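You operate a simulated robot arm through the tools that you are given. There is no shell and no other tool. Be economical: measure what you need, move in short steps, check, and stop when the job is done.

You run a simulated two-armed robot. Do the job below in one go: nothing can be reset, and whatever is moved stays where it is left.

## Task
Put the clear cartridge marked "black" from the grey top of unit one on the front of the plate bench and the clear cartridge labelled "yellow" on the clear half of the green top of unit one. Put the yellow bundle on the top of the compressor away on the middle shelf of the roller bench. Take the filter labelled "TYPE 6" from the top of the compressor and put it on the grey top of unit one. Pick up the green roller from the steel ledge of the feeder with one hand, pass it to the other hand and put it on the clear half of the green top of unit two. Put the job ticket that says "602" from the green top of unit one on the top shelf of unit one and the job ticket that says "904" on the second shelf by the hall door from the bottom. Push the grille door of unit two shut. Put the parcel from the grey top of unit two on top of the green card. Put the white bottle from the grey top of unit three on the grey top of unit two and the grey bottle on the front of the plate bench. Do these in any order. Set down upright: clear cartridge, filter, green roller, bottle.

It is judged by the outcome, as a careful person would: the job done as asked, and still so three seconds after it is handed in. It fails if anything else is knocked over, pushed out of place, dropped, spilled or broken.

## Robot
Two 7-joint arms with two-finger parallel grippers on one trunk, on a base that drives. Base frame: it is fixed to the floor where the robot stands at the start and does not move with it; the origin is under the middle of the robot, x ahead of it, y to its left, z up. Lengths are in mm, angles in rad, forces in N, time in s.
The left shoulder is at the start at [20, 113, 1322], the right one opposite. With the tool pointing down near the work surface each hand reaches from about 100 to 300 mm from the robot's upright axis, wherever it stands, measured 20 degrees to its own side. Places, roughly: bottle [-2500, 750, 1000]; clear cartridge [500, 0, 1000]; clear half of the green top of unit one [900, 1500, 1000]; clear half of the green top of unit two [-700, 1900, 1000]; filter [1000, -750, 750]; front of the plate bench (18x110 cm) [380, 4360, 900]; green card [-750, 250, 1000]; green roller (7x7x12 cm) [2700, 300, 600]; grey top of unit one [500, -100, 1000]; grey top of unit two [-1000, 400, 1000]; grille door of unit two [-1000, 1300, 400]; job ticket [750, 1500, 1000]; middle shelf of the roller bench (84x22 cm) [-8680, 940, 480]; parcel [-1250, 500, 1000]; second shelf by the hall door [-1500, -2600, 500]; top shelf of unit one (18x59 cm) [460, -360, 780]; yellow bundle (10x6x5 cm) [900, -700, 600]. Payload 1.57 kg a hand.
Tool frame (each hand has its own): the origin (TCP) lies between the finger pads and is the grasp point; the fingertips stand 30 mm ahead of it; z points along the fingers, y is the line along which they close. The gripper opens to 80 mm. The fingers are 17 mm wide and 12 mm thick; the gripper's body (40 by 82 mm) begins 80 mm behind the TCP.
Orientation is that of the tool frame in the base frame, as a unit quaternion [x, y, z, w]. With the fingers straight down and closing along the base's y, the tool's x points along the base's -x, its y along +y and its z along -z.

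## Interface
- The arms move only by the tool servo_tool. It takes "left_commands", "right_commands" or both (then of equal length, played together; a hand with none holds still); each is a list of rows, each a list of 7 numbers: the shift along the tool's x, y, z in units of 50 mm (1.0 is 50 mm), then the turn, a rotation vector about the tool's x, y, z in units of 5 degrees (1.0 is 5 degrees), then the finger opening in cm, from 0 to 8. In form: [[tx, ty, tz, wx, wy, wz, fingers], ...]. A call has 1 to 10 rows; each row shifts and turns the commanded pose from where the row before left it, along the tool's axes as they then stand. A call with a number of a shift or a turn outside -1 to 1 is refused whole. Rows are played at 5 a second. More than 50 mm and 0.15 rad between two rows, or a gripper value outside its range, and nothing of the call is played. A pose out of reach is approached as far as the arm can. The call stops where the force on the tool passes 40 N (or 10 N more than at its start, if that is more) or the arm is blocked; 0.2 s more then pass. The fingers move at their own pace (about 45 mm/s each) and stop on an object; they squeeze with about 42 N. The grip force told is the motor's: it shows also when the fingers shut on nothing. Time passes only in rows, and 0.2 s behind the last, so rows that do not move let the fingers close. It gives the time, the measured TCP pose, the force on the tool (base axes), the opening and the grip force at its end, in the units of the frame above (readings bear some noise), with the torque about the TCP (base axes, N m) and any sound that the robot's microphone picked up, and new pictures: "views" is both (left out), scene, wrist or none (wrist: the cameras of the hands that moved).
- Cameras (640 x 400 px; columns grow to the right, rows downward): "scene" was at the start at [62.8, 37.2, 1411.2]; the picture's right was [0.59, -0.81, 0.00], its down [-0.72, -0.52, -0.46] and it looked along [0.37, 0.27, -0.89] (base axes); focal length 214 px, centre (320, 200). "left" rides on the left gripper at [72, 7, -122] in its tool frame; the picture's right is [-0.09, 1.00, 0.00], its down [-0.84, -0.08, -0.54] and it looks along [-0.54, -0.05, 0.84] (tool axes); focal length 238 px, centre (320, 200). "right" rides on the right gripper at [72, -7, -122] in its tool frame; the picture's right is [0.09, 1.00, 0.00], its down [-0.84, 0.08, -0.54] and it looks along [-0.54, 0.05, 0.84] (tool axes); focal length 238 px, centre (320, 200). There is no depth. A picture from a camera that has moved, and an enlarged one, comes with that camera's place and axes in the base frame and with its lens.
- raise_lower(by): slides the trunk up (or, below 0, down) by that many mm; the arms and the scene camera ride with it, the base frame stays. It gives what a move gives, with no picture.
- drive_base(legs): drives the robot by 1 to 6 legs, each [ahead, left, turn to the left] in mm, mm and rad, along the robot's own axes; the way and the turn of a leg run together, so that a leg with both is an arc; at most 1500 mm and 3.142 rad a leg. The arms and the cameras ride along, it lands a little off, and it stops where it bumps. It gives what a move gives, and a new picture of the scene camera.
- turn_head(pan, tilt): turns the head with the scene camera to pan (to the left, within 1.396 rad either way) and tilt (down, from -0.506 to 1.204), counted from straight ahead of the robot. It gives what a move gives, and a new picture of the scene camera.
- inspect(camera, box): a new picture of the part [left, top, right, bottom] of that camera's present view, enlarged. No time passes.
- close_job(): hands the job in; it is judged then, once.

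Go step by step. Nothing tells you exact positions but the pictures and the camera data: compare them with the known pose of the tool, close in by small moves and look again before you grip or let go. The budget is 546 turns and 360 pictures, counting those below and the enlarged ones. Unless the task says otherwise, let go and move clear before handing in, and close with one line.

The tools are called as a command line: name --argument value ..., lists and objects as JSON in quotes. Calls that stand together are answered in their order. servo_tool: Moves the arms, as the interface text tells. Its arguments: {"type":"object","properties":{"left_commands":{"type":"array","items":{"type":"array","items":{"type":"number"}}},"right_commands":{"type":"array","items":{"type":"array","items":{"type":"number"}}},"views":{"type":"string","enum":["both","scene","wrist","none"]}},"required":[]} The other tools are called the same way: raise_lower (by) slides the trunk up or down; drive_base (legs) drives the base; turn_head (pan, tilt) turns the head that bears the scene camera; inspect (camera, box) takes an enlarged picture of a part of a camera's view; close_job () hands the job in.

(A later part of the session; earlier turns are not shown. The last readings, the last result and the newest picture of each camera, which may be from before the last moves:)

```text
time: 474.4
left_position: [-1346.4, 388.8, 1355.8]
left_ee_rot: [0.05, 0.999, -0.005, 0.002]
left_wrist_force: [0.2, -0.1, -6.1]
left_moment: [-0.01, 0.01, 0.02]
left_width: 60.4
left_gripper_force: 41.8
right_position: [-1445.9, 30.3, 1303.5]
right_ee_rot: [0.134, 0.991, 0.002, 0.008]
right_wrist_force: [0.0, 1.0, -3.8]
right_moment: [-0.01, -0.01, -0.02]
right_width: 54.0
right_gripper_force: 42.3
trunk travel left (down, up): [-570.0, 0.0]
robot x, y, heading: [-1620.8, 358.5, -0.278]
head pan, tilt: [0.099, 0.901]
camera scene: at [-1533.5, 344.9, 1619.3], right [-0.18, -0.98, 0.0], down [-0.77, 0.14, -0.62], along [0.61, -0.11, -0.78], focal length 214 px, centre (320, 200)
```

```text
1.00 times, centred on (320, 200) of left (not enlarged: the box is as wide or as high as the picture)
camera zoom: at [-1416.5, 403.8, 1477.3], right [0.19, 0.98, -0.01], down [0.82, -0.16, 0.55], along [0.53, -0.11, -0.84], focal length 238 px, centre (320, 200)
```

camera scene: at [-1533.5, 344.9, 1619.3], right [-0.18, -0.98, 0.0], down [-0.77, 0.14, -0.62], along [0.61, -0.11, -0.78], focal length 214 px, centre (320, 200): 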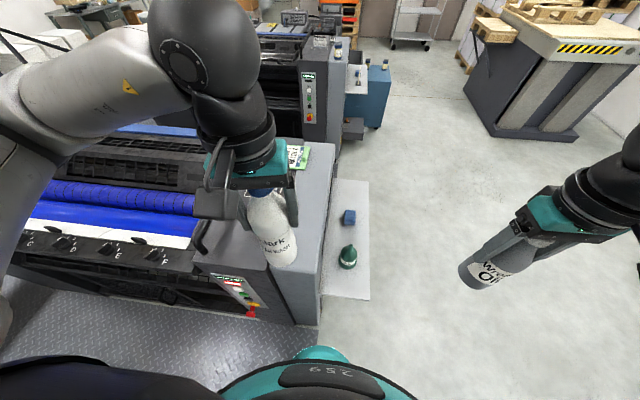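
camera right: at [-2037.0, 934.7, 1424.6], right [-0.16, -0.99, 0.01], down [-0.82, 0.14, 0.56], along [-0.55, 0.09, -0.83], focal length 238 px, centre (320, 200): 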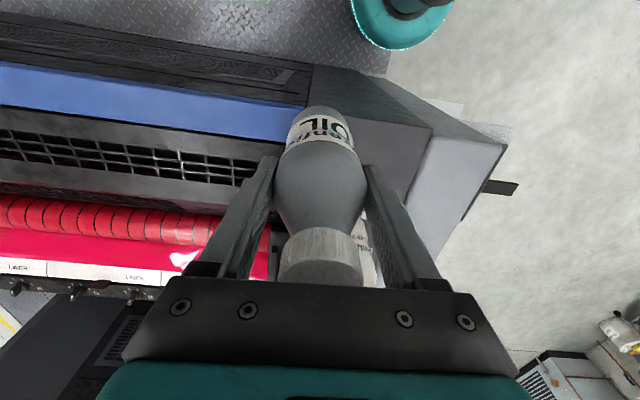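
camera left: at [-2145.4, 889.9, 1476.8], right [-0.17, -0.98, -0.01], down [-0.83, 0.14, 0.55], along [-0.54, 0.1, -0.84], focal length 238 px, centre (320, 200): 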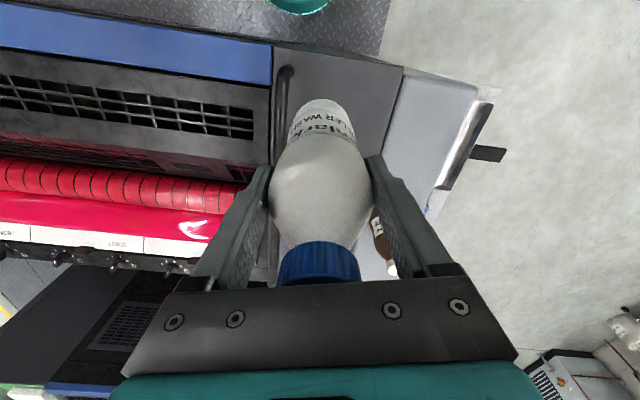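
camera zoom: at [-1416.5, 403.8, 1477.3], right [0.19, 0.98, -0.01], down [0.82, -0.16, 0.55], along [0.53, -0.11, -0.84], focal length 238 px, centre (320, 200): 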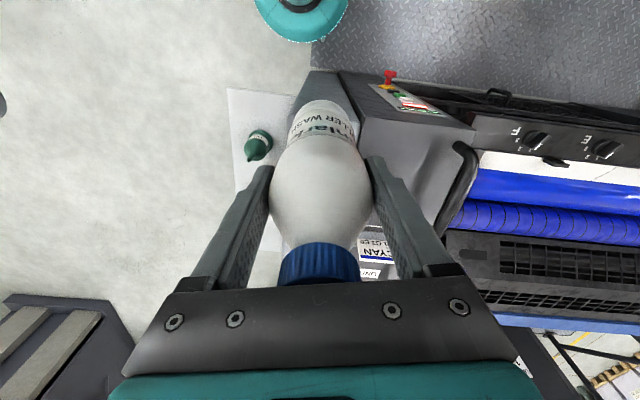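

servo_tool --left_commands '[[-0.7, -0.1, 0, 0, 0, 0, 0], [-0.7, -0.1, 0, 0, 0, 0, 0], [-0.7, -0.09, 0, 0, 0, 0, 0], [0, 0, 0.9, 0, 0, 0, 0], [0, 0, 0.9, 0, 0, 0, 0]]' --views "both"

```text
time: 475.6
left_position: [-1241.4, 362.4, 1266.1]
left_ee_rot: [0.05, 0.999, -0.005, 0.001]
left_wrist_force: [0.3, 0.2, -6.2]
left_moment: [0.02, 0.03, -0.02]
left_width: 60.5
left_gripper_force: 42.1
right_position: [-1445.5, 29.5, 1303.7]
right_ee_rot: [0.133, 0.991, 0.002, 0.008]
right_wrist_force: [-0.3, -0.7, -4.5]
right_moment: [0.03, 0.03, -0.02]
right_width: 53.8
right_gripper_force: 41.4
trunk travel left (down, up): [-570.0, 0.0]
robot x, y, heading: [-1619.0, 361.6, -0.276]
head pan, tilt: [0.099, 0.901]
camera scene: at [-1532.5, 344.7, 1619.2], right [-0.18, -0.98, 0.0], down [-0.77, 0.14, -0.62], along [0.61, -0.11, -0.78], focal length 214 px, centre (320, 200)
camera left: at [-1312.5, 377.5, 1387.5], right [0.19, 0.98, -0.01], down [0.82, -0.16, 0.55], along [0.53, -0.11, -0.84], focal length 238 px, centre (320, 200)
```

scene: 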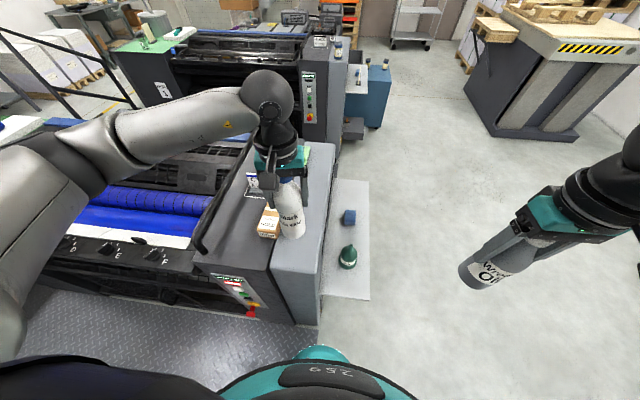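
left: 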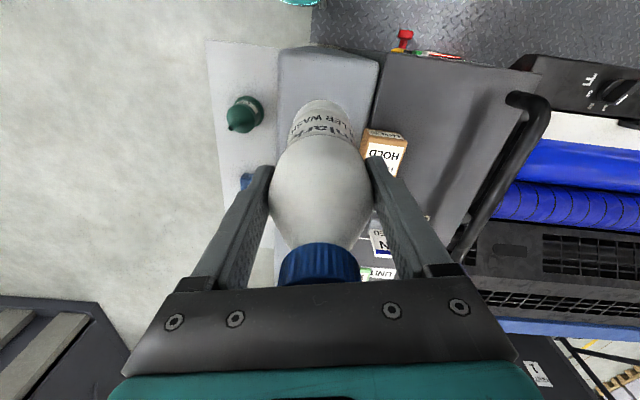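

servo_tool --left_commands '[[0, -0.16, 0.8, 0, 0, 0, 0], [0, 0, 0.9, 0, 0, 0, 0], [0, 0, 0.3, 0, 0, 0, 0], [0, 0, 0.1, 0, 0, 0, 0], [0, 0, 0.06, 0, 0, 0, 0], [0, 0, 0.06, 0, 0, 0, 0], [0, 0, 0.06, 0, 0, 0, 0], [0, 0, 0.06, 0, 0, 0, 0], [0, 0, 0.06, 0, 0, 0, 0], [0, 0, 0.06, 0, 0, 0, 0]]' --views "both"

```text
time: 477.8
left_position: [-1241.7, 353.1, 1141.3]
left_ee_rot: [0.051, 0.999, -0.005, 0.001]
left_wrist_force: [-0.3, 0.4, -6.6]
left_moment: [0.03, 0.04, 0.01]
left_width: 60.4
left_gripper_force: 41.8
right_position: [-1446.3, 30.1, 1303.5]
right_ee_rot: [0.134, 0.991, 0.002, 0.008]
right_wrist_force: [-0.4, -0.1, -4.4]
right_moment: [-0.02, 0.01, 0.01]
right_width: 53.9
right_gripper_force: 41.9
trunk travel left (down, up): [-570.0, 0.0]
robot x, y, heading: [-1622.9, 361.0, -0.275]
head pan, tilt: [0.099, 0.901]
camera scene: at [-1532.9, 344.9, 1619.3], right [-0.18, -0.98, 0.0], down [-0.77, 0.14, -0.62], along [0.61, -0.11, -0.78], focal length 214 px, centre (320, 200)
camera left: at [-1312.8, 368.6, 1264.3], right [0.19, 0.98, -0.01], down [0.82, -0.16, 0.55], along [0.53, -0.11, -0.84], focal length 238 px, centre (320, 200)
```

scene: 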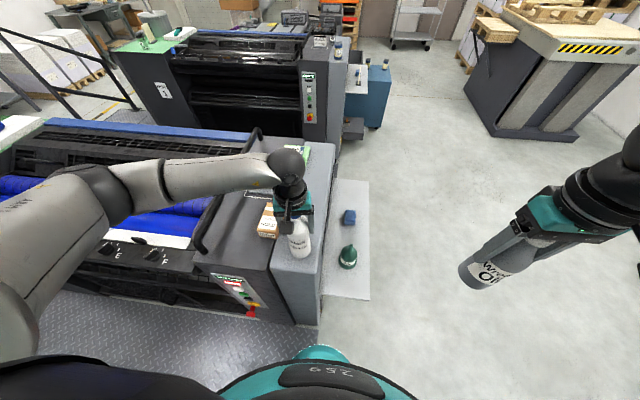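
left: 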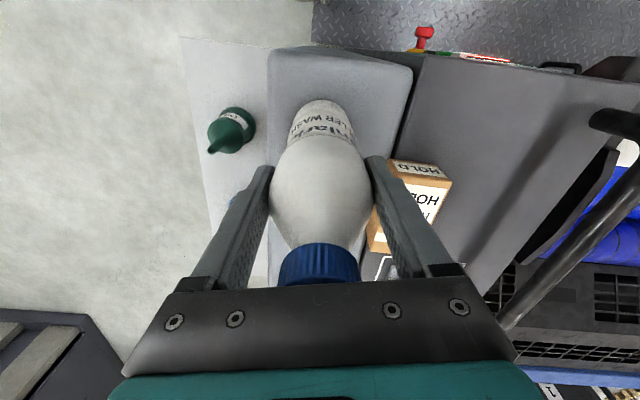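

servo_tool --left_commands '[[0, -0.06, 0.06, 0, 0, 0, 0], [0, 0, 0.06, 0, 0, 0, 0], [0, 0, 0.06, 0, 0, 0, 0], [0, 0, 0.06, 0, 0, 0, 0], [0, 0, 0.06, 0, 0, 0, 0], [0, 0, 0.06, 0, 0, 0, 0]]' --views "none"

```text
time: 478.9
left_position: [-1240.9, 350.0, 1132.8]
left_ee_rot: [0.05, 0.999, -0.006, 0.005]
left_wrist_force: [-2.7, 3.6, 10.9]
left_moment: [0.08, 0.31, -0.01]
left_width: 60.4
left_gripper_force: 41.6
right_position: [-1447.6, 30.7, 1302.8]
right_ee_rot: [0.133, 0.991, 0.002, 0.008]
right_wrist_force: [-1.1, -0.6, -4.5]
right_moment: [0.0, -0.02, 0.02]
right_width: 53.9
right_gripper_force: 41.8
trunk travel left (down, up): [-570.0, 0.0]
robot x, y, heading: [-1615.3, 359.4, -0.278]
head pan, tilt: [0.099, 0.901]
stopped in row 5 (left hand): the force on the tool passed its limit at 42 N (the readings are from after the stop); the commanded pose is now the measured one
```

servo_tool --left_commands '[[0, 0, 0, 0, 0, 0, 6.5], [0, 0, 0, 0, 0, 0, 7.2], [0, 0, 0, 0, 0, 0, 7.2], [0, 0, -0.6, 0, 0, 0, 7.2], [0, 0, -0.9, 0, 0, 0, 7.2], [0, 0, -1, 0, 0, 0, 7.2], [0, 0, -0.5, 0, 0, 0, 7.2]]' --views "both"

```text
time: 480.5
left_position: [-1240.9, 353.9, 1283.3]
left_ee_rot: [0.049, 0.999, -0.006, 0.005]
left_wrist_force: [-0.4, 0.3, 0.0]
left_moment: [0.03, -0.02, -0.02]
left_width: 72.3
left_gripper_force: 0.0
right_position: [-1447.6, 29.7, 1304.1]
right_ee_rot: [0.134, 0.991, 0.001, 0.009]
right_wrist_force: [0.5, -0.5, -4.1]
right_moment: [-0.01, -0.01, -0.02]
right_width: 54.0
right_gripper_force: 42.2
trunk travel left (down, up): [-570.0, 0.0]
robot x, y, heading: [-1621.0, 362.3, -0.278]
head pan, tilt: [0.099, 0.901]
camera scene: at [-1533.4, 345.0, 1619.3], right [-0.17, -0.98, 0.0], down [-0.77, 0.14, -0.62], along [0.61, -0.11, -0.78], focal length 214 px, centre (320, 200)
camera left: at [-1312.6, 368.5, 1404.6], right [0.19, 0.98, -0.01], down [0.82, -0.15, 0.55], along [0.54, -0.11, -0.83], focal length 238 px, centre (320, 200)
```

scene: 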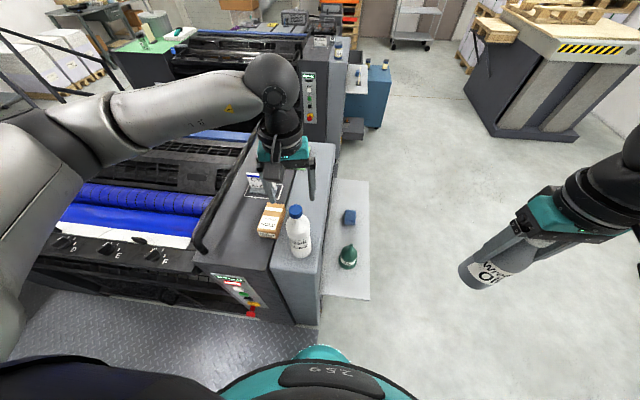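
left: 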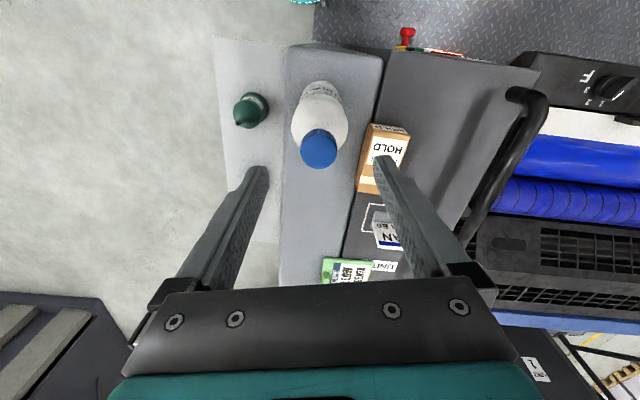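

White bottle stands on unit two's grey top. Now the parcel ("HOLD") beside it with the left hand: align and move over.

servo_tool --left_commands '[[-0.64, 0.62, 0, 0, 0, 0, 8], [-0.64, 0.62, 0, 0, 0, 0, 8], [-0.64, 0.62, 0, 0, 0, 0, 8], [0, 0, 0, 0, 0, 0.8, 8], [0, 0, 0, 0, 0, 0.8, 8], [0, 0, 0, 0, 0, 0.8, 8], [0, 0, 0.8, 0, 0, 0, 8]]' --views "wrist"

```text
time: 482.1
left_position: [-1134.6, 433.1, 1243.0]
left_ee_rot: [0.154, 0.988, -0.007, 0.005]
left_wrist_force: [0.3, 0.6, 0.0]
left_moment: [0.0, -0.02, 0.01]
left_width: 79.8
left_gripper_force: 0.0
right_position: [-1446.2, 30.0, 1303.7]
right_ee_rot: [0.134, 0.991, 0.001, 0.007]
right_wrist_force: [-0.6, 0.6, -4.6]
right_moment: [0.0, -0.02, -0.05]
right_width: 54.0
right_gripper_force: 42.0
trunk travel left (down, up): [-570.0, 0.0]
robot x, y, heading: [-1616.7, 361.6, -0.277]
head pan, tilt: [0.099, 0.901]
camera left: at [-1202.4, 463.2, 1364.0], right [0.39, 0.92, -0.01], down [0.77, -0.32, 0.55], along [0.51, -0.22, -0.83], focal length 238 px, centre (320, 200)
```

left: 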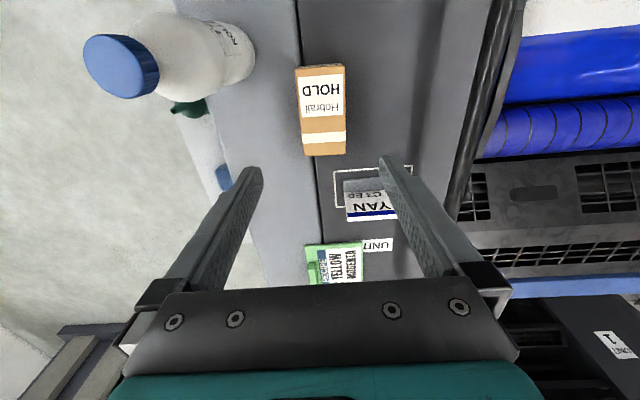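

servo_tool --left_commands '[[-0.05, 0, 0.95, 0, 0, 0, 8], [0, 0, 1, 0, 0, 0, 8], [0, 0, 1, 0, 0, 0, 8], [0, 0, 0.7, 0, 0, 0, 8]]' --views "wrist"

```text
time: 483.1
left_position: [-1130.0, 429.5, 1058.5]
left_ee_rot: [0.154, 0.988, -0.006, 0.006]
left_wrist_force: [0.8, -0.4, 0.0]
left_moment: [-0.01, -0.01, 0.04]
left_width: 80.2
left_gripper_force: 0.1
right_position: [-1446.3, 29.9, 1303.5]
right_ee_rot: [0.134, 0.991, 0.001, 0.008]
right_wrist_force: [0.1, 0.1, -4.7]
right_moment: [0.01, 0.02, -0.03]
right_width: 54.3
right_gripper_force: 42.2
trunk travel left (down, up): [-570.0, 0.0]
robot x, y, heading: [-1620.0, 363.6, -0.277]
head pan, tilt: [0.099, 0.901]
camera left: at [-1198.1, 459.7, 1179.6], right [0.39, 0.92, -0.01], down [0.77, -0.32, 0.55], along [0.51, -0.22, -0.83], focal length 238 px, centre (320, 200)
```

left: 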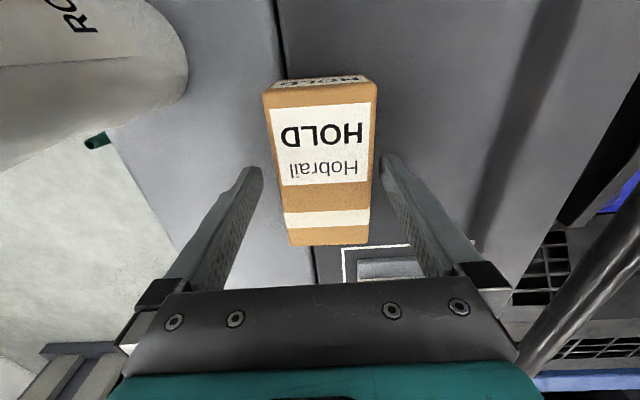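

servo_tool --left_commands '[[0, 0, 0.4, 0, 0, 0, 8], [0, 0, 0.25, 0, 0, 0, 8], [0, 0, 0, 0, 0, 0, 6], [0, 0, 0, 0, 0, 0, 3], [0, 0, 0, 0, 0, 0, 0], [0, 0, 0, 0, 0, 0, 0], [0, 0, 0, 0, 0, 0, 0]]' --views "wrist"

```text
time: 483.8
left_position: [-1130.8, 435.0, 1034.0]
left_ee_rot: [0.15, 0.989, -0.002, 0.002]
left_wrist_force: [-13.0, 8.4, 24.9]
left_moment: [1.21, 0.37, 0.43]
left_width: 65.2
left_gripper_force: 2.4
right_position: [-1448.3, 29.3, 1303.9]
right_ee_rot: [0.134, 0.991, 0.002, 0.009]
right_wrist_force: [0.4, -0.3, -3.6]
right_moment: [0.02, 0.04, -0.03]
right_width: 54.0
right_gripper_force: 41.9
trunk travel left (down, up): [-570.0, 0.0]
robot x, y, heading: [-1620.2, 359.8, -0.269]
head pan, tilt: [0.099, 0.901]
stopped in row 3 (left hand): the force on the tool passed its limit at 44 N (the readings are from after the stop); the commanded pose is now the measured one
camera left: at [-1198.1, 462.6, 1155.9], right [0.38, 0.92, 0.0], down [0.77, -0.32, 0.55], along [0.51, -0.21, -0.84], focal length 238 px, centre (320, 200)
```

left: 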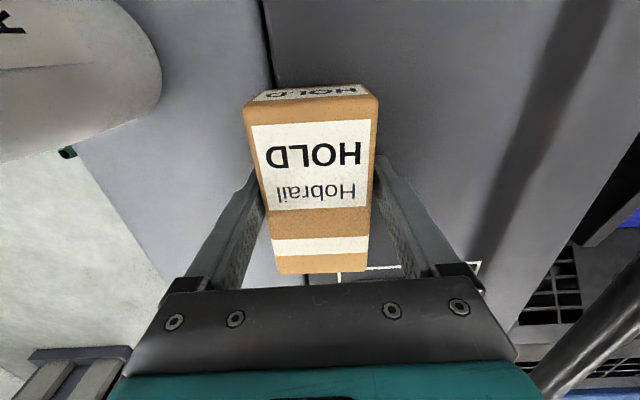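

servo_tool --left_commands '[[0, 0, -0.1, 0, 0, 0, 6.5], [0, 0, 0, 0, 0, 0, 4], [0, 0, 0, 0, 0, 0, 2], [0, 0, 0, 0, 0, 0, 0], [0, 0, 0, 0, 0, 0, 0], [0, 0, 0, 0, 0, 0, 0]]' --views "wrist"

```text
time: 485.1
left_position: [-1128.9, 431.0, 1036.6]
left_ee_rot: [0.151, 0.989, -0.004, 0.006]
left_wrist_force: [0.3, -0.3, -0.2]
left_moment: [0.02, -0.01, 0.01]
left_width: 59.9
left_gripper_force: 42.0
right_position: [-1446.5, 30.0, 1304.6]
right_ee_rot: [0.134, 0.991, 0.001, 0.009]
right_wrist_force: [-0.1, 0.5, -4.0]
right_moment: [-0.02, 0.04, 0.04]
right_width: 53.9
right_gripper_force: 41.7
trunk travel left (down, up): [-570.0, 0.0]
robot x, y, heading: [-1621.7, 359.7, -0.271]
head pan, tilt: [0.099, 0.901]
camera left: at [-1196.7, 460.2, 1158.5], right [0.39, 0.92, -0.01], down [0.77, -0.32, 0.55], along [0.51, -0.22, -0.83], focal length 238 px, centre (320, 200)
```

left: 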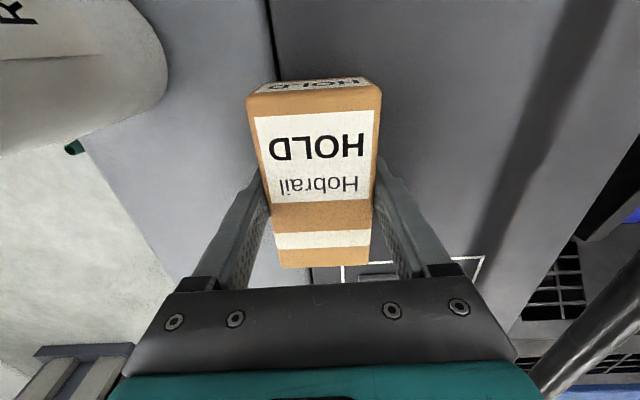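

Parcel gripped. I lift it, and go round to the aisle between units one and two, where the green card is near the edge.

servo_tool --left_commands '[[0, 0, -1, 0, 0, 0, 0], [0, 0, -1, 0, 0, 0, 0], [0, 0, -1, 0, 0, 0, 0], [0, 0, -1, 0, 0, 0, 0], [0, 0, -1, 0, 0, 0, 0], [0.9, 0, 0, 0, 0, 0, 0], [0.9, 0, 0, 0, 0, 0, 0], [0.9, 0, 0, 0, 0, 0, 0]]' --views "none"

drive_base --legs '[[-80, 0, 0], [0, -760, 0], [1480, 0, 0], [0, 0, 1.57], [0, 0, 1.57]]'

turn_head --pan -0.5 --tilt 0.6

```text
time: 486.9
left_position: [-1260.7, 475.1, 1285.7]
left_ee_rot: [0.152, 0.988, -0.005, 0.006]
left_wrist_force: [0.6, -0.1, -2.0]
left_moment: [-0.01, -0.03, 0.0]
left_width: 59.8
left_gripper_force: 41.7
right_position: [-1447.8, 30.6, 1303.9]
right_ee_rot: [0.134, 0.991, 0.001, 0.008]
right_wrist_force: [-0.2, 0.1, -4.7]
right_moment: [0.0, 0.01, 0.04]
right_width: 54.0
right_gripper_force: 42.2
trunk travel left (down, up): [-570.0, 0.0]
robot x, y, heading: [-1617.2, 365.4, -0.276]
head pan, tilt: [0.099, 0.901]
```

```text
time: 506.5
left_position: [-795.7, -866.0, 1286.6]
left_ee_rot: [0.987, -0.159, -0.006, -0.004]
left_wrist_force: [0.0, -0.4, -1.8]
left_moment: [0.0, 0.0, 0.0]
left_width: 59.5
left_gripper_force: 42.4
right_position: [-600.4, -425.0, 1304.1]
right_ee_rot: [0.99, -0.142, -0.008, 0.002]
right_wrist_force: [0.4, 0.4, -4.2]
right_moment: [0.02, -0.03, 0.0]
right_width: 53.9
right_gripper_force: 42.4
trunk travel left (down, up): [-570.0, 0.0]
robot x, y, heading: [-432.5, -759.5, 2.851]
head pan, tilt: [0.099, 0.901]
camera scene: at [-517.0, -742.4, 1619.3], right [0.19, 0.98, 0.0], down [0.77, -0.15, -0.62], along [-0.61, 0.12, -0.78], focal length 214 px, centre (320, 200)
```

scene: 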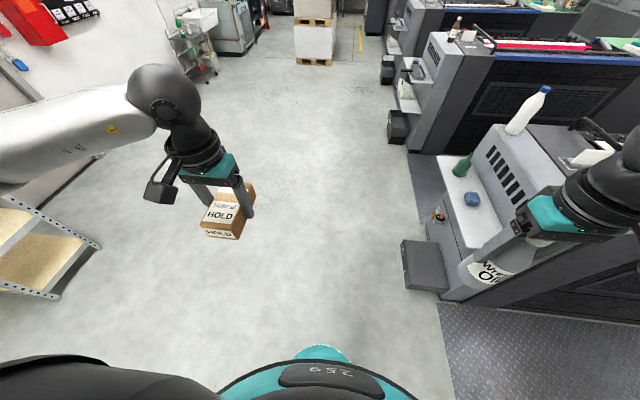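

```text
time: 507.5
left_position: [-795.0, -866.2, 1287.0]
left_ee_rot: [0.987, -0.159, -0.006, -0.005]
left_wrist_force: [-0.7, 0.4, -2.7]
left_moment: [-0.01, -0.02, -0.02]
left_width: 59.4
left_gripper_force: 41.9
right_position: [-600.6, -425.5, 1302.7]
right_ee_rot: [0.99, -0.142, -0.008, 0.001]
right_wrist_force: [0.2, -0.2, -4.1]
right_moment: [-0.05, -0.01, 0.02]
right_width: 53.8
right_gripper_force: 42.3
trunk travel left (down, up): [-570.0, 0.0]
robot x, y, heading: [-436.8, -759.3, 2.852]
head pan, tilt: [-0.499, 0.6]
camera scene: at [-505.2, -694.0, 1644.0], right [0.71, 0.7, 0.0], down [0.4, -0.4, -0.82], along [-0.58, 0.59, -0.57], focal length 214 px, centre (320, 200)
```

scene: 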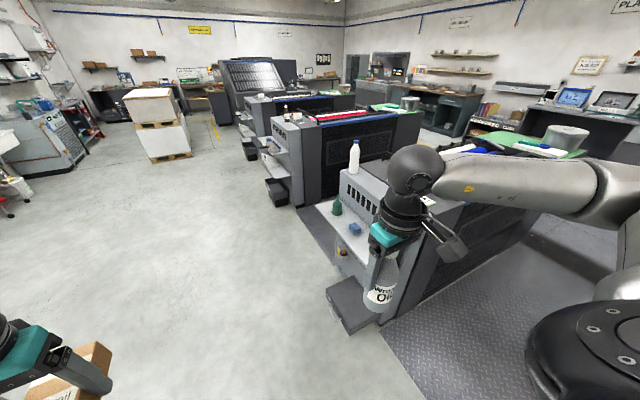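

drive_base --legs '[[0, 0, 0.028], [0, -1150, 0], [150, 0, 0]]'

turn_head --pan 0.2 --tilt 0.9

```text
time: 514.7
left_position: [-634.6, 284.5, 1286.3]
left_ee_rot: [0.989, -0.149, -0.006, -0.004]
left_wrist_force: [-0.6, 0.3, -1.6]
left_moment: [0.02, -0.02, 0.02]
left_width: 59.6
left_gripper_force: 41.7
right_position: [-450.7, 730.7, 1303.5]
right_ee_rot: [0.992, -0.129, -0.007, 0.002]
right_wrist_force: [-0.6, 0.4, -3.4]
right_moment: [0.0, -0.03, -0.01]
right_width: 54.0
right_gripper_force: 41.7
trunk travel left (down, up): [-570.0, 0.0]
robot x, y, heading: [-274.3, 400.8, 2.872]
head pan, tilt: [-0.499, 0.6]
camera scene: at [-348.0, 464.8, 1644.0], right [0.69, 0.72, 0.0], down [0.41, -0.39, -0.82], along [-0.59, 0.57, -0.57], focal length 214 px, centre (320, 200)
```

scene: 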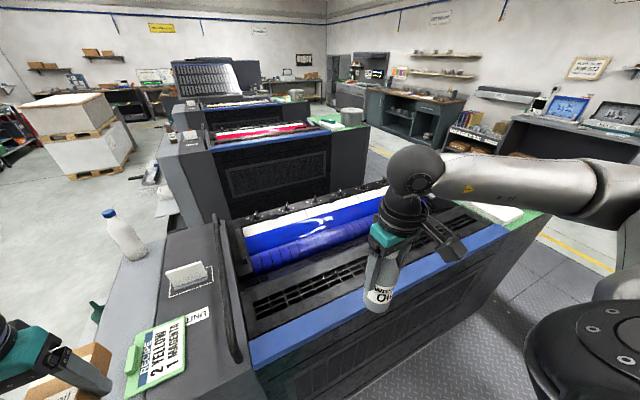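

```text
time: 515.8
left_position: [-634.3, 285.6, 1286.3]
left_ee_rot: [0.989, -0.149, -0.006, -0.004]
left_wrist_force: [-0.7, 1.0, -2.3]
left_moment: [-0.02, 0.0, -0.01]
left_width: 59.7
left_gripper_force: 41.9
right_position: [-449.4, 731.5, 1303.6]
right_ee_rot: [0.992, -0.129, -0.008, 0.001]
right_wrist_force: [-0.6, 0.3, -5.0]
right_moment: [-0.01, 0.01, 0.02]
right_width: 54.1
right_gripper_force: 42.8
trunk travel left (down, up): [-570.0, 0.0]
robot x, y, heading: [-277.3, 400.9, 2.868]
head pan, tilt: [0.201, 0.901]
camera scene: at [-359.3, 408.5, 1619.3], right [0.07, 1.0, 0.0], down [0.78, -0.05, -0.62], along [-0.62, 0.04, -0.78], focal length 214 px, centre (320, 200)
```

scene: 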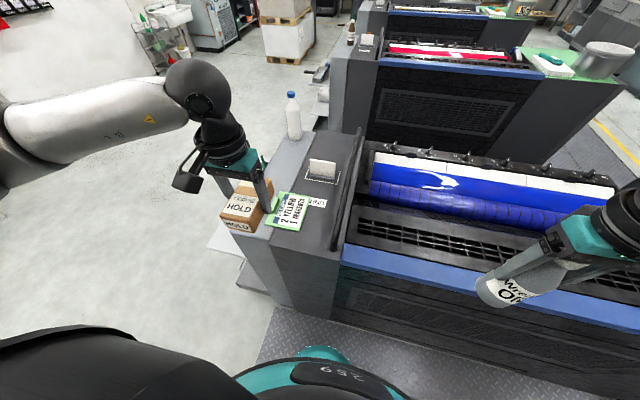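

drive_base --legs '[[55, 0, 0]]'

inspect --camera "left" --box '[0, 0, 640, 400]'

```text
time: 516.7
left_position: [-686.2, 298.5, 1285.5]
left_ee_rot: [0.989, -0.147, -0.004, -0.004]
left_wrist_force: [-0.5, -0.2, -3.1]
left_moment: [-0.04, 0.02, 0.01]
left_width: 59.5
left_gripper_force: 42.1
right_position: [-503.3, 746.2, 1303.9]
right_ee_rot: [0.991, -0.13, -0.007, 0.002]
right_wrist_force: [0.5, 1.0, -3.6]
right_moment: [-0.01, 0.0, 0.0]
right_width: 54.2
right_gripper_force: 42.3
trunk travel left (down, up): [-570.0, 0.0]
robot x, y, heading: [-328.6, 415.9, 2.874]
head pan, tilt: [0.201, 0.901]
camera scene: at [-413.4, 423.1, 1619.2], right [0.07, 1.0, 0.0], down [0.78, -0.05, -0.62], along [-0.62, 0.04, -0.78], focal length 214 px, centre (320, 200)
```

scene: 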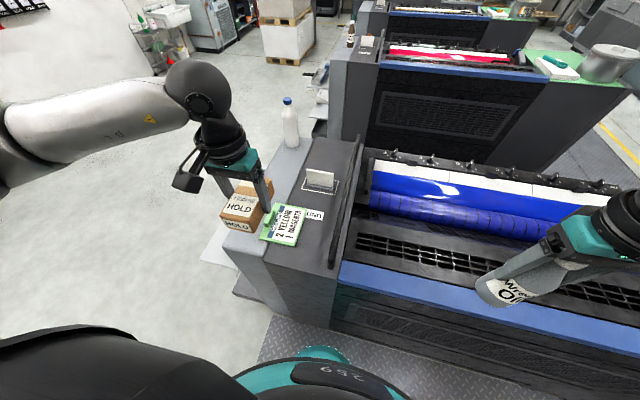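

```text
1.00 times, centred on (320, 200) of left (not enlarged: the box is as wide or as high as the picture)
camera zoom: at [-619.6, 270.9, 1406.9], right [-0.38, -0.93, -0.01], down [-0.77, 0.31, 0.55], along [-0.51, 0.21, -0.83], focal length 238 px, centre (320, 200)
```

zoom: 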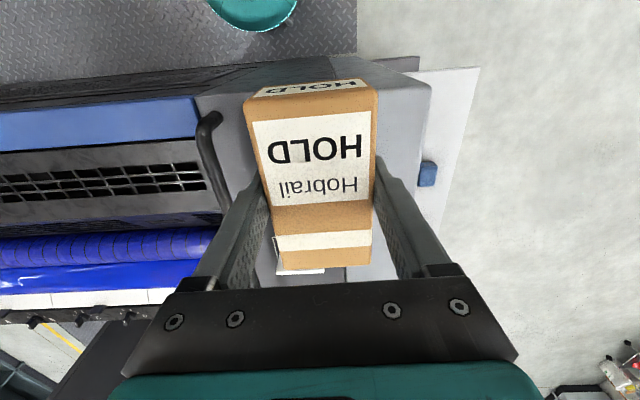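

inspect --camera "scene" --box '[220, 170, 340, 270]'

```text
4.00 times, centred on (280, 220) of scene
camera zoom: at [-413.4, 423.1, 1619.2], right [0.07, 1.0, 0.0], down [0.78, -0.05, -0.62], along [-0.62, 0.04, -0.78], focal length 858 px, centre (480, 120)
```

zoom: 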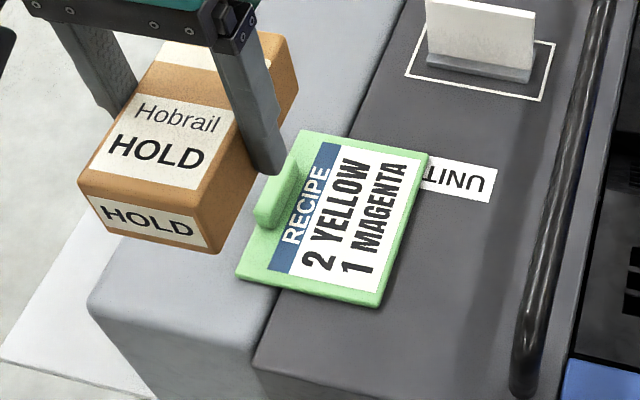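

servo_tool --left_commands '[[-0.93, 0.02, 0, 0, 0, 0, 0], [-0.93, 0.02, 0, 0, 0, 0, 0], [-0.92, 0.01, 0, 0, 0, 0, 0], [0, 0, 1, 0, 0, 0, 0], [0, 0, 1, 0, 0, 0, 0], [0, 0, 0.9, 0, 0, 0, 0]]' --views "both"

inspect --camera "scene" --box '[220, 150, 340, 250]'

```text
time: 518.1
left_position: [-820.2, 339.6, 1141.9]
left_ee_rot: [0.989, -0.147, -0.005, -0.004]
left_wrist_force: [0.9, 0.0, -2.6]
left_moment: [-0.03, 0.0, 0.0]
left_width: 59.6
left_gripper_force: 42.0
right_position: [-502.7, 745.7, 1303.6]
right_ee_rot: [0.991, -0.13, -0.007, 0.002]
right_wrist_force: [1.3, 0.5, -4.4]
right_moment: [-0.03, 0.01, 0.05]
right_width: 53.9
right_gripper_force: 42.1
trunk travel left (down, up): [-570.0, 0.0]
robot x, y, heading: [-328.8, 415.2, 2.878]
head pan, tilt: [0.201, 0.901]
camera scene: at [-412.3, 422.7, 1619.3], right [0.07, 1.0, 0.0], down [0.78, -0.05, -0.62], along [-0.62, 0.04, -0.78], focal length 214 px, centre (320, 200)
camera left: at [-753.1, 311.1, 1263.6], right [-0.38, -0.93, -0.01], down [-0.77, 0.31, 0.55], along [-0.51, 0.21, -0.83], focal length 238 px, centre (320, 200)
```

scene: 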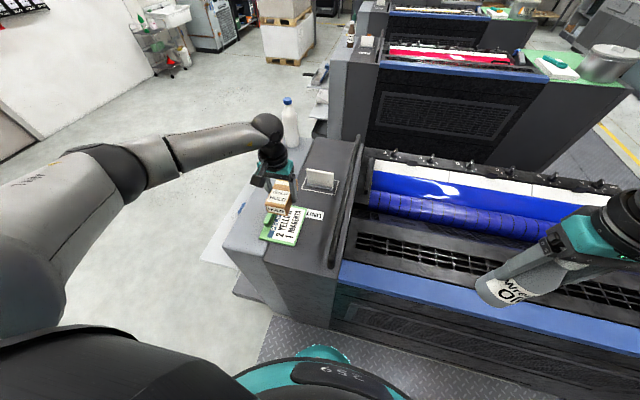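
left: 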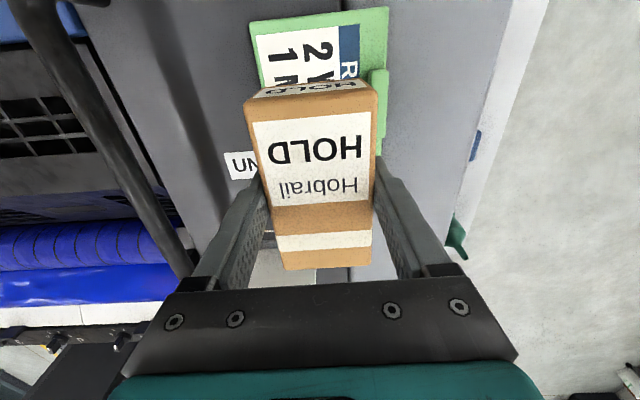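

```text
4.00 times, centred on (280, 200) of scene
camera zoom: at [-412.3, 422.7, 1619.3], right [0.07, 1.0, 0.0], down [0.78, -0.05, -0.62], along [-0.62, 0.04, -0.78], focal length 858 px, centre (480, 200)
```

zoom: 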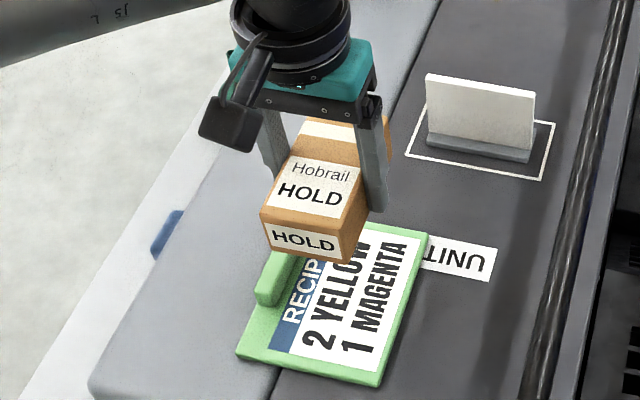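

servo_tool --left_commands '[[0.05, -0.08, 0.9, 0, 0, 0, 0], [0, 0, 0.8, 0, 0, 0, 0], [0, 0, 0.06, 0, 0, 0, 0], [0, 0, 0.06, 0, 0, 0, 0], [0, 0, 0.06, 0, 0, 0, 0], [0, 0, 0.06, 0, 0, 0, 0], [0, 0, 0.06, 0, 0, 0, 0], [0, 0, 0.06, 0, 0, 0, 0]]' --views "both"

```text
time: 519.9
left_position: [-819.3, 341.8, 1043.8]
left_ee_rot: [0.989, -0.146, -0.009, -0.005]
left_wrist_force: [4.1, -5.7, 30.6]
left_moment: [-0.65, -0.33, -0.02]
left_width: 59.6
left_gripper_force: 42.3
right_position: [-499.8, 744.0, 1303.3]
right_ee_rot: [0.991, -0.13, -0.01, 0.002]
right_wrist_force: [-0.6, 0.0, -3.8]
right_moment: [0.0, 0.0, 0.03]
right_width: 54.2
right_gripper_force: 42.2
trunk travel left (down, up): [-570.0, 0.0]
robot x, y, heading: [-328.4, 415.9, 2.875]
head pan, tilt: [0.201, 0.901]
camera scene: at [-408.5, 422.1, 1619.9], right [0.06, 1.0, 0.0], down [0.78, -0.05, -0.62], along [-0.62, 0.04, -0.78], focal length 214 px, centre (320, 200)
camera left: at [-750.7, 314.4, 1164.6], right [-0.38, -0.93, -0.01], down [-0.77, 0.31, 0.56], along [-0.52, 0.21, -0.83], focal length 238 px, centre (320, 200)
```

scene: 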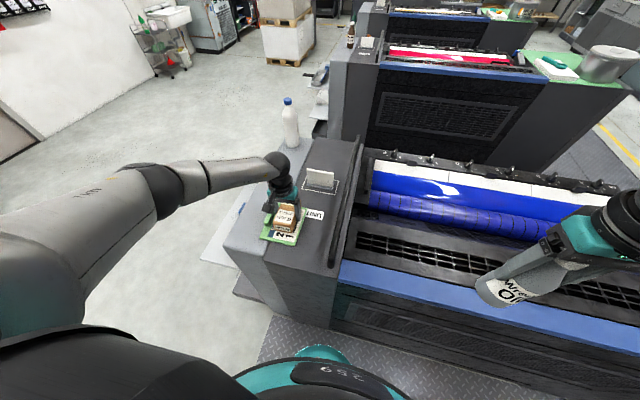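
left: 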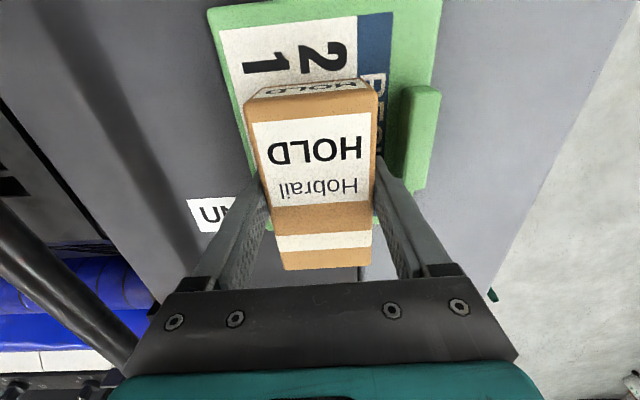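

servo_tool --left_commands '[[0, 0, -0.06, 0, 0, 0, 0], [0, 0, 0, 0, 0, 0, 6.6], [0, 0, 0, 0, 0, 0, 7.2], [0, 0, 0, 0, 0, 0, 7.2], [0, 0, -0.6, 0, 0, 0, 7.2], [0, 0, -1, 0, 0, 0, 7.2], [0, 0, -1, 0, 0, 0, 7.2], [0, 0, -1, 0, 0, 0, 8], [0, 0, -1, 0, 0, 0, 8]]' --views "wrist"

```text
time: 521.9
left_position: [-815.1, 339.9, 1273.2]
left_ee_rot: [0.989, -0.147, -0.006, -0.004]
left_wrist_force: [-0.7, 0.2, -0.5]
left_moment: [0.02, 0.04, 0.0]
left_width: 80.0
left_gripper_force: 0.1
right_position: [-502.4, 745.3, 1304.1]
right_ee_rot: [0.992, -0.13, -0.008, 0.001]
right_wrist_force: [0.0, 0.1, -4.6]
right_moment: [-0.01, -0.01, 0.01]
right_width: 54.0
right_gripper_force: 41.8
trunk travel left (down, up): [-570.0, 0.0]
robot x, y, heading: [-325.9, 413.7, 2.879]
head pan, tilt: [0.201, 0.901]
camera left: at [-748.2, 311.7, 1394.5], right [-0.38, -0.93, -0.01], down [-0.77, 0.31, 0.55], along [-0.51, 0.21, -0.83], focal length 238 px, centre (320, 200)
```

left: 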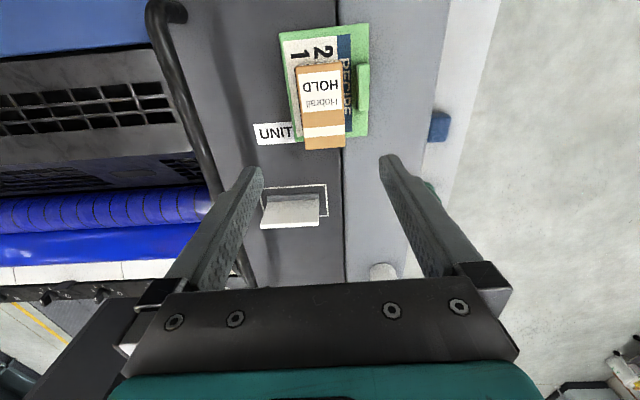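

Parcel rests on the green card. Next I take the grey bottle down the aisle to the plate bench.

servo_tool --left_commands '[[0.9, 0, 0, 0, 0, 0, 8], [0.9, 0, 0, 0, 0, 0, 8], [0.9, 0, 0, 0, 0, 0, 8], [0.6, 0, 0, 0, 0, 0, 8]]' --views "none"

drive_base --legs '[[-190, 0, 0], [0, 0, -1.567], [1400, 0, 0], [585, 0, 0], [1150, 279, 0]]'

turn_head --pan -0.3 --tilt 0.7

```text
time: 522.9
left_position: [-657.3, 291.8, 1270.4]
left_ee_rot: [0.989, -0.147, -0.006, -0.004]
left_wrist_force: [-0.4, -0.3, 0.1]
left_moment: [0.02, 0.06, -0.04]
left_width: 80.3
left_gripper_force: 0.0
right_position: [-502.3, 745.0, 1304.5]
right_ee_rot: [0.992, -0.13, -0.008, 0.001]
right_wrist_force: [0.9, 0.4, -4.3]
right_moment: [-0.02, 0.02, -0.01]
right_width: 53.8
right_gripper_force: 42.3
trunk travel left (down, up): [-570.0, 0.0]
robot x, y, heading: [-327.8, 413.5, 2.879]
head pan, tilt: [0.201, 0.901]
```

```text
time: 543.3
left_position: [312.3, 3785.4, 1269.0]
left_ee_rot: [-0.579, 0.816, 0.001, 0.007]
left_wrist_force: [-0.1, 0.0, 0.5]
left_moment: [-0.01, -0.01, -0.03]
left_width: 80.2
left_gripper_force: 0.0
right_position: [756.9, 3612.3, 1303.5]
right_ee_rot: [-0.593, 0.806, 0.006, 0.004]
right_wrist_force: [-0.2, -0.5, -4.4]
right_moment: [-0.03, 0.03, -0.03]
right_width: 53.8
right_gripper_force: 41.2
trunk travel left (down, up): [-570.0, 0.0]
robot x, y, heading: [423.1, 3447.5, 1.267]
head pan, tilt: [0.201, 0.901]
camera scene: at [433.1, 3535.3, 1619.3], right [0.99, -0.11, 0.0], down [-0.08, -0.78, -0.62], along [0.07, 0.62, -0.78], focal length 214 px, centre (320, 200)
```

scene: 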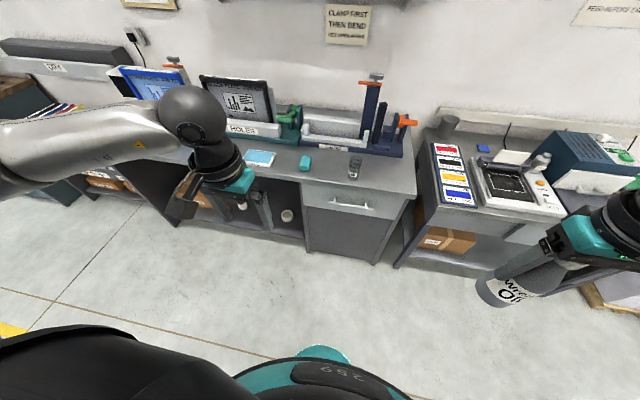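

```text
time: 544.3
left_position: [312.5, 3785.7, 1268.7]
left_ee_rot: [-0.578, 0.816, 0.001, 0.007]
left_wrist_force: [-0.3, 0.3, -0.2]
left_moment: [0.03, -0.01, 0.02]
left_width: 80.0
left_gripper_force: 0.0
right_position: [757.6, 3611.5, 1302.8]
right_ee_rot: [-0.592, 0.806, 0.006, 0.004]
right_wrist_force: [0.6, -0.1, -4.1]
right_moment: [-0.02, 0.0, -0.01]
right_width: 53.7
right_gripper_force: 41.9
trunk travel left (down, up): [-570.0, 0.0]
robot x, y, heading: [416.7, 3454.2, 1.261]
head pan, tilt: [-0.3, 0.7]
camera scene: at [473.4, 3529.9, 1635.4], right [0.82, -0.57, 0.0], down [-0.37, -0.53, -0.76], along [0.44, 0.63, -0.64], focal length 214 px, centre (320, 200)
```

scene: 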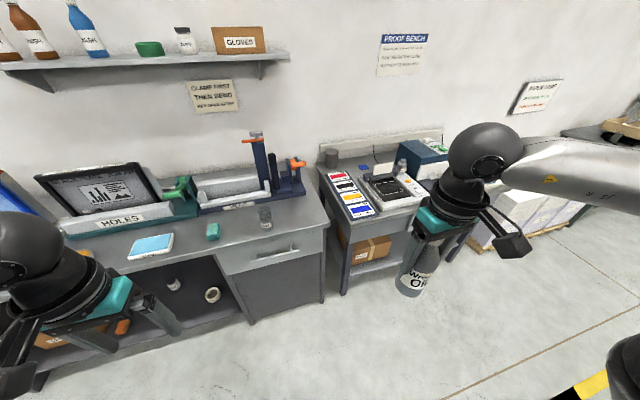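

drive_base --legs '[[0, 0, 0.055], [395, 0, 0]]'

servo_tool --right_commands '[[-0.75, 0.48, 0, 0, 0, 0, 0], [-0.75, 0.48, 0, 0, 0, 0, 0], [-0.75, 0.48, 0, 0, 0, 0, 0], [-0.75, 0.48, 0, 0, 0, 0, 0]]' --views "both"

```text
time: 547.2
left_position: [393.4, 4161.5, 1269.1]
left_ee_rot: [-0.599, 0.801, 0.0, 0.007]
left_wrist_force: [-0.7, 0.7, -0.1]
left_moment: [0.0, 0.0, 0.02]
left_width: 79.9
left_gripper_force: 0.0
right_position: [848.1, 4010.5, 1303.1]
right_ee_rot: [-0.614, 0.789, 0.006, 0.004]
right_wrist_force: [0.4, 0.5, -4.4]
right_moment: [-0.02, 0.04, -0.02]
right_width: 54.1
right_gripper_force: 42.2
trunk travel left (down, up): [-570.0, 0.0]
robot x, y, heading: [518.6, 3833.9, 1.311]
head pan, tilt: [-0.3, 0.7]
camera scene: at [568.7, 3914.4, 1635.4], right [0.85, -0.53, 0.0], down [-0.34, -0.55, -0.76], along [0.4, 0.65, -0.64], focal length 214 px, centre (320, 200)
```

scene: 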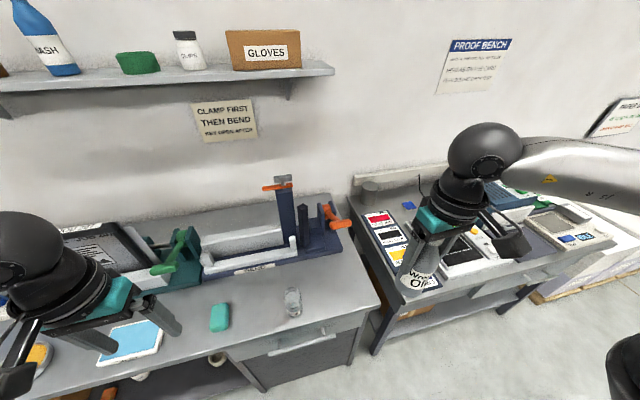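

```text
time: 548.2
left_position: [393.5, 4163.1, 1268.7]
left_ee_rot: [-0.599, 0.801, -0.001, 0.007]
left_wrist_force: [0.8, -0.3, 0.0]
left_moment: [-0.02, 0.0, -0.04]
left_width: 80.1
left_gripper_force: 0.0
right_position: [793.6, 4183.0, 1307.7]
right_ee_rot: [-0.613, 0.79, 0.005, 0.005]
right_wrist_force: [0.0, -0.5, -4.1]
right_moment: [-0.03, 0.0, 0.03]
right_width: 54.1
right_gripper_force: 42.4
trunk travel left (down, up): [-570.0, 0.0]
robot x, y, heading: [520.0, 3830.7, 1.312]
head pan, tilt: [-0.3, 0.7]
camera scene: at [567.6, 3916.0, 1635.4], right [0.85, -0.53, 0.0], down [-0.34, -0.55, -0.76], along [0.4, 0.65, -0.64], focal length 214 px, centre (320, 200)
camera right: at [784.1, 4108.5, 1428.0], right [-0.99, 0.16, 0.0], down [0.13, 0.82, 0.55], along [0.09, 0.55, -0.83], focal length 238 px, centre (320, 200)
```

scene: 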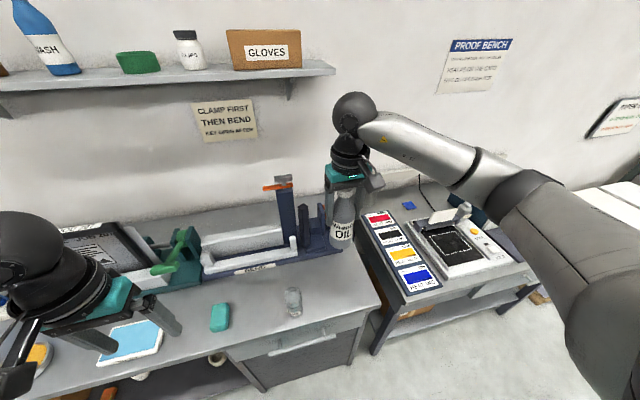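
right: 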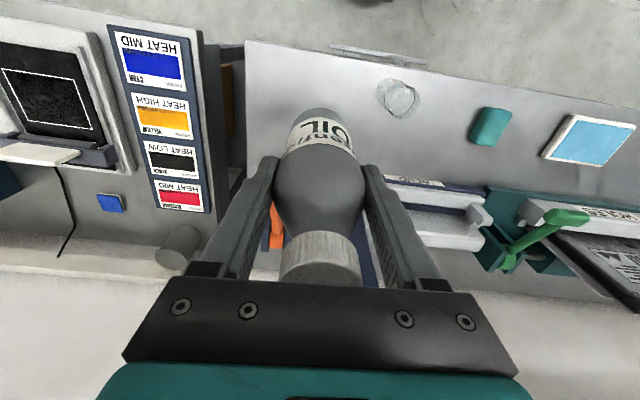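

servo_tool --right_commands '[[0, 0, 1, 0, 0, 0, 0], [0, 0, 1, 0, 0, 0, 0], [0, 0, 1, 0, 0, 0, 0], [0, 0, 1, 0, 0, 0, 0], [0, 0, 1, 0, 0, 0, 0]]' --views "wrist"

```text
time: 549.4
left_position: [393.4, 4160.9, 1270.0]
left_ee_rot: [-0.6, 0.8, 0.001, 0.007]
left_wrist_force: [-0.1, 0.1, -0.6]
left_moment: [0.01, 0.02, 0.0]
left_width: 80.0
left_gripper_force: 0.1
right_position: [793.6, 4182.1, 1055.6]
right_ee_rot: [-0.614, 0.789, 0.006, 0.005]
right_wrist_force: [1.0, 0.6, -4.8]
right_moment: [-0.01, -0.02, -0.02]
right_width: 54.1
right_gripper_force: 42.2
trunk travel left (down, up): [-570.0, 0.0]
robot x, y, heading: [520.3, 3825.9, 1.318]
head pan, tilt: [-0.3, 0.7]
camera right: at [783.8, 4108.1, 1176.4], right [-0.99, 0.16, 0.0], down [0.13, 0.82, 0.55], along [0.08, 0.55, -0.83], focal length 238 px, centre (320, 200)
```

right: 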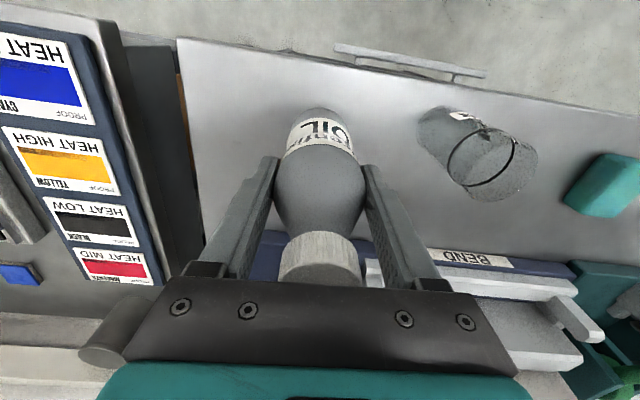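

servo_tool --right_commands '[[0, 0, 0.8, 0, 0, 0, 0], [0, 0, 0.15, 0, 0, 0, 0], [0, 0, 0.06, 0, 0, 0, 0], [0, 0, 0.06, 0, 0, 0, 0], [0, 0, 0.06, 0, 0, 0, 0], [0, 0, 0.06, 0, 0, 0, 0], [0, 0, 0.06, 0, 0, 0, 0], [0, 0, 0.06, 0, 0, 0, 0], [0, 0, 0.06, 0, 0, 0, 0], [0, 0, 0.06, 0, 0, 0, 0]]' --views "none"

```text
time: 550.8
left_position: [392.9, 4160.6, 1269.3]
left_ee_rot: [-0.599, 0.801, 0.002, 0.007]
left_wrist_force: [-0.1, 0.6, -0.9]
left_moment: [0.01, -0.04, 0.02]
left_width: 80.0
left_gripper_force: 0.0
right_position: [793.8, 4188.5, 1003.5]
right_ee_rot: [-0.611, 0.792, 0.01, 0.007]
right_wrist_force: [0.2, -7.9, 21.0]
right_moment: [-0.29, -0.06, 0.0]
right_width: 54.4
right_gripper_force: 42.2
trunk travel left (down, up): [-570.0, 0.0]
robot x, y, heading: [521.6, 3830.5, 1.317]
head pan, tilt: [-0.3, 0.7]
stopped in row 6 (right hand): the force on the tool passed its limit at 43 N (the readings are from after the stop); the commanded pose is now the measured one
```

servo_tool --right_commands '[[0, 0, -0.05, 0, 0, 0, 0], [0, 0, 0, 0, 0, 0, 6], [0, 0, 0, 0, 0, 0, 7.6], [0, 0, 0, 0, 0, 0, 7.6], [0, 0, -0.6, 0, 0, 0, 7.6], [0, 0, -0.9, 0, 0, 0, 7.6], [0, 0, -1, 0, 0, 0, 7.6], [0, 0, -1, 0, 0, 0, 7.6], [0, 0, -1, 0, 0, 0, 8]]' --views "both"

```text
time: 552.8
left_position: [394.6, 4159.7, 1269.9]
left_ee_rot: [-0.599, 0.801, 0.001, 0.007]
left_wrist_force: [0.6, 1.1, -0.3]
left_moment: [-0.01, 0.01, -0.04]
left_width: 79.9
left_gripper_force: 0.0
right_position: [793.5, 4180.5, 1227.6]
right_ee_rot: [-0.612, 0.791, 0.009, 0.007]
right_wrist_force: [-0.3, 0.4, -0.6]
right_moment: [-0.02, -0.03, 0.01]
right_width: 79.8
right_gripper_force: 0.0
trunk travel left (down, up): [-570.0, 0.0]
robot x, y, heading: [521.3, 3832.4, 1.318]
head pan, tilt: [-0.3, 0.7]
camera scene: at [568.2, 3913.4, 1635.5], right [0.85, -0.53, 0.0], down [-0.34, -0.55, -0.77], along [0.4, 0.65, -0.64], focal length 214 px, centre (320, 200)
camera right: at [783.9, 4106.7, 1348.0], right [-0.99, 0.16, 0.0], down [0.13, 0.82, 0.56], along [0.09, 0.55, -0.83], focal length 238 px, centre (320, 200)
```

scene: 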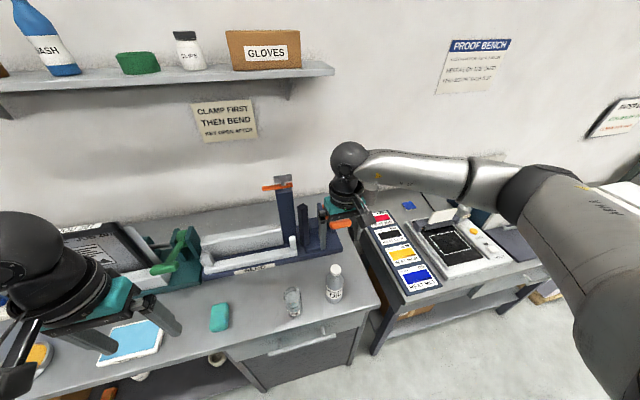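
right: 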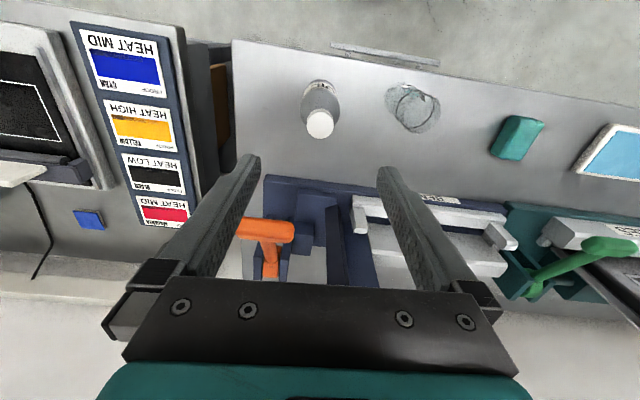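

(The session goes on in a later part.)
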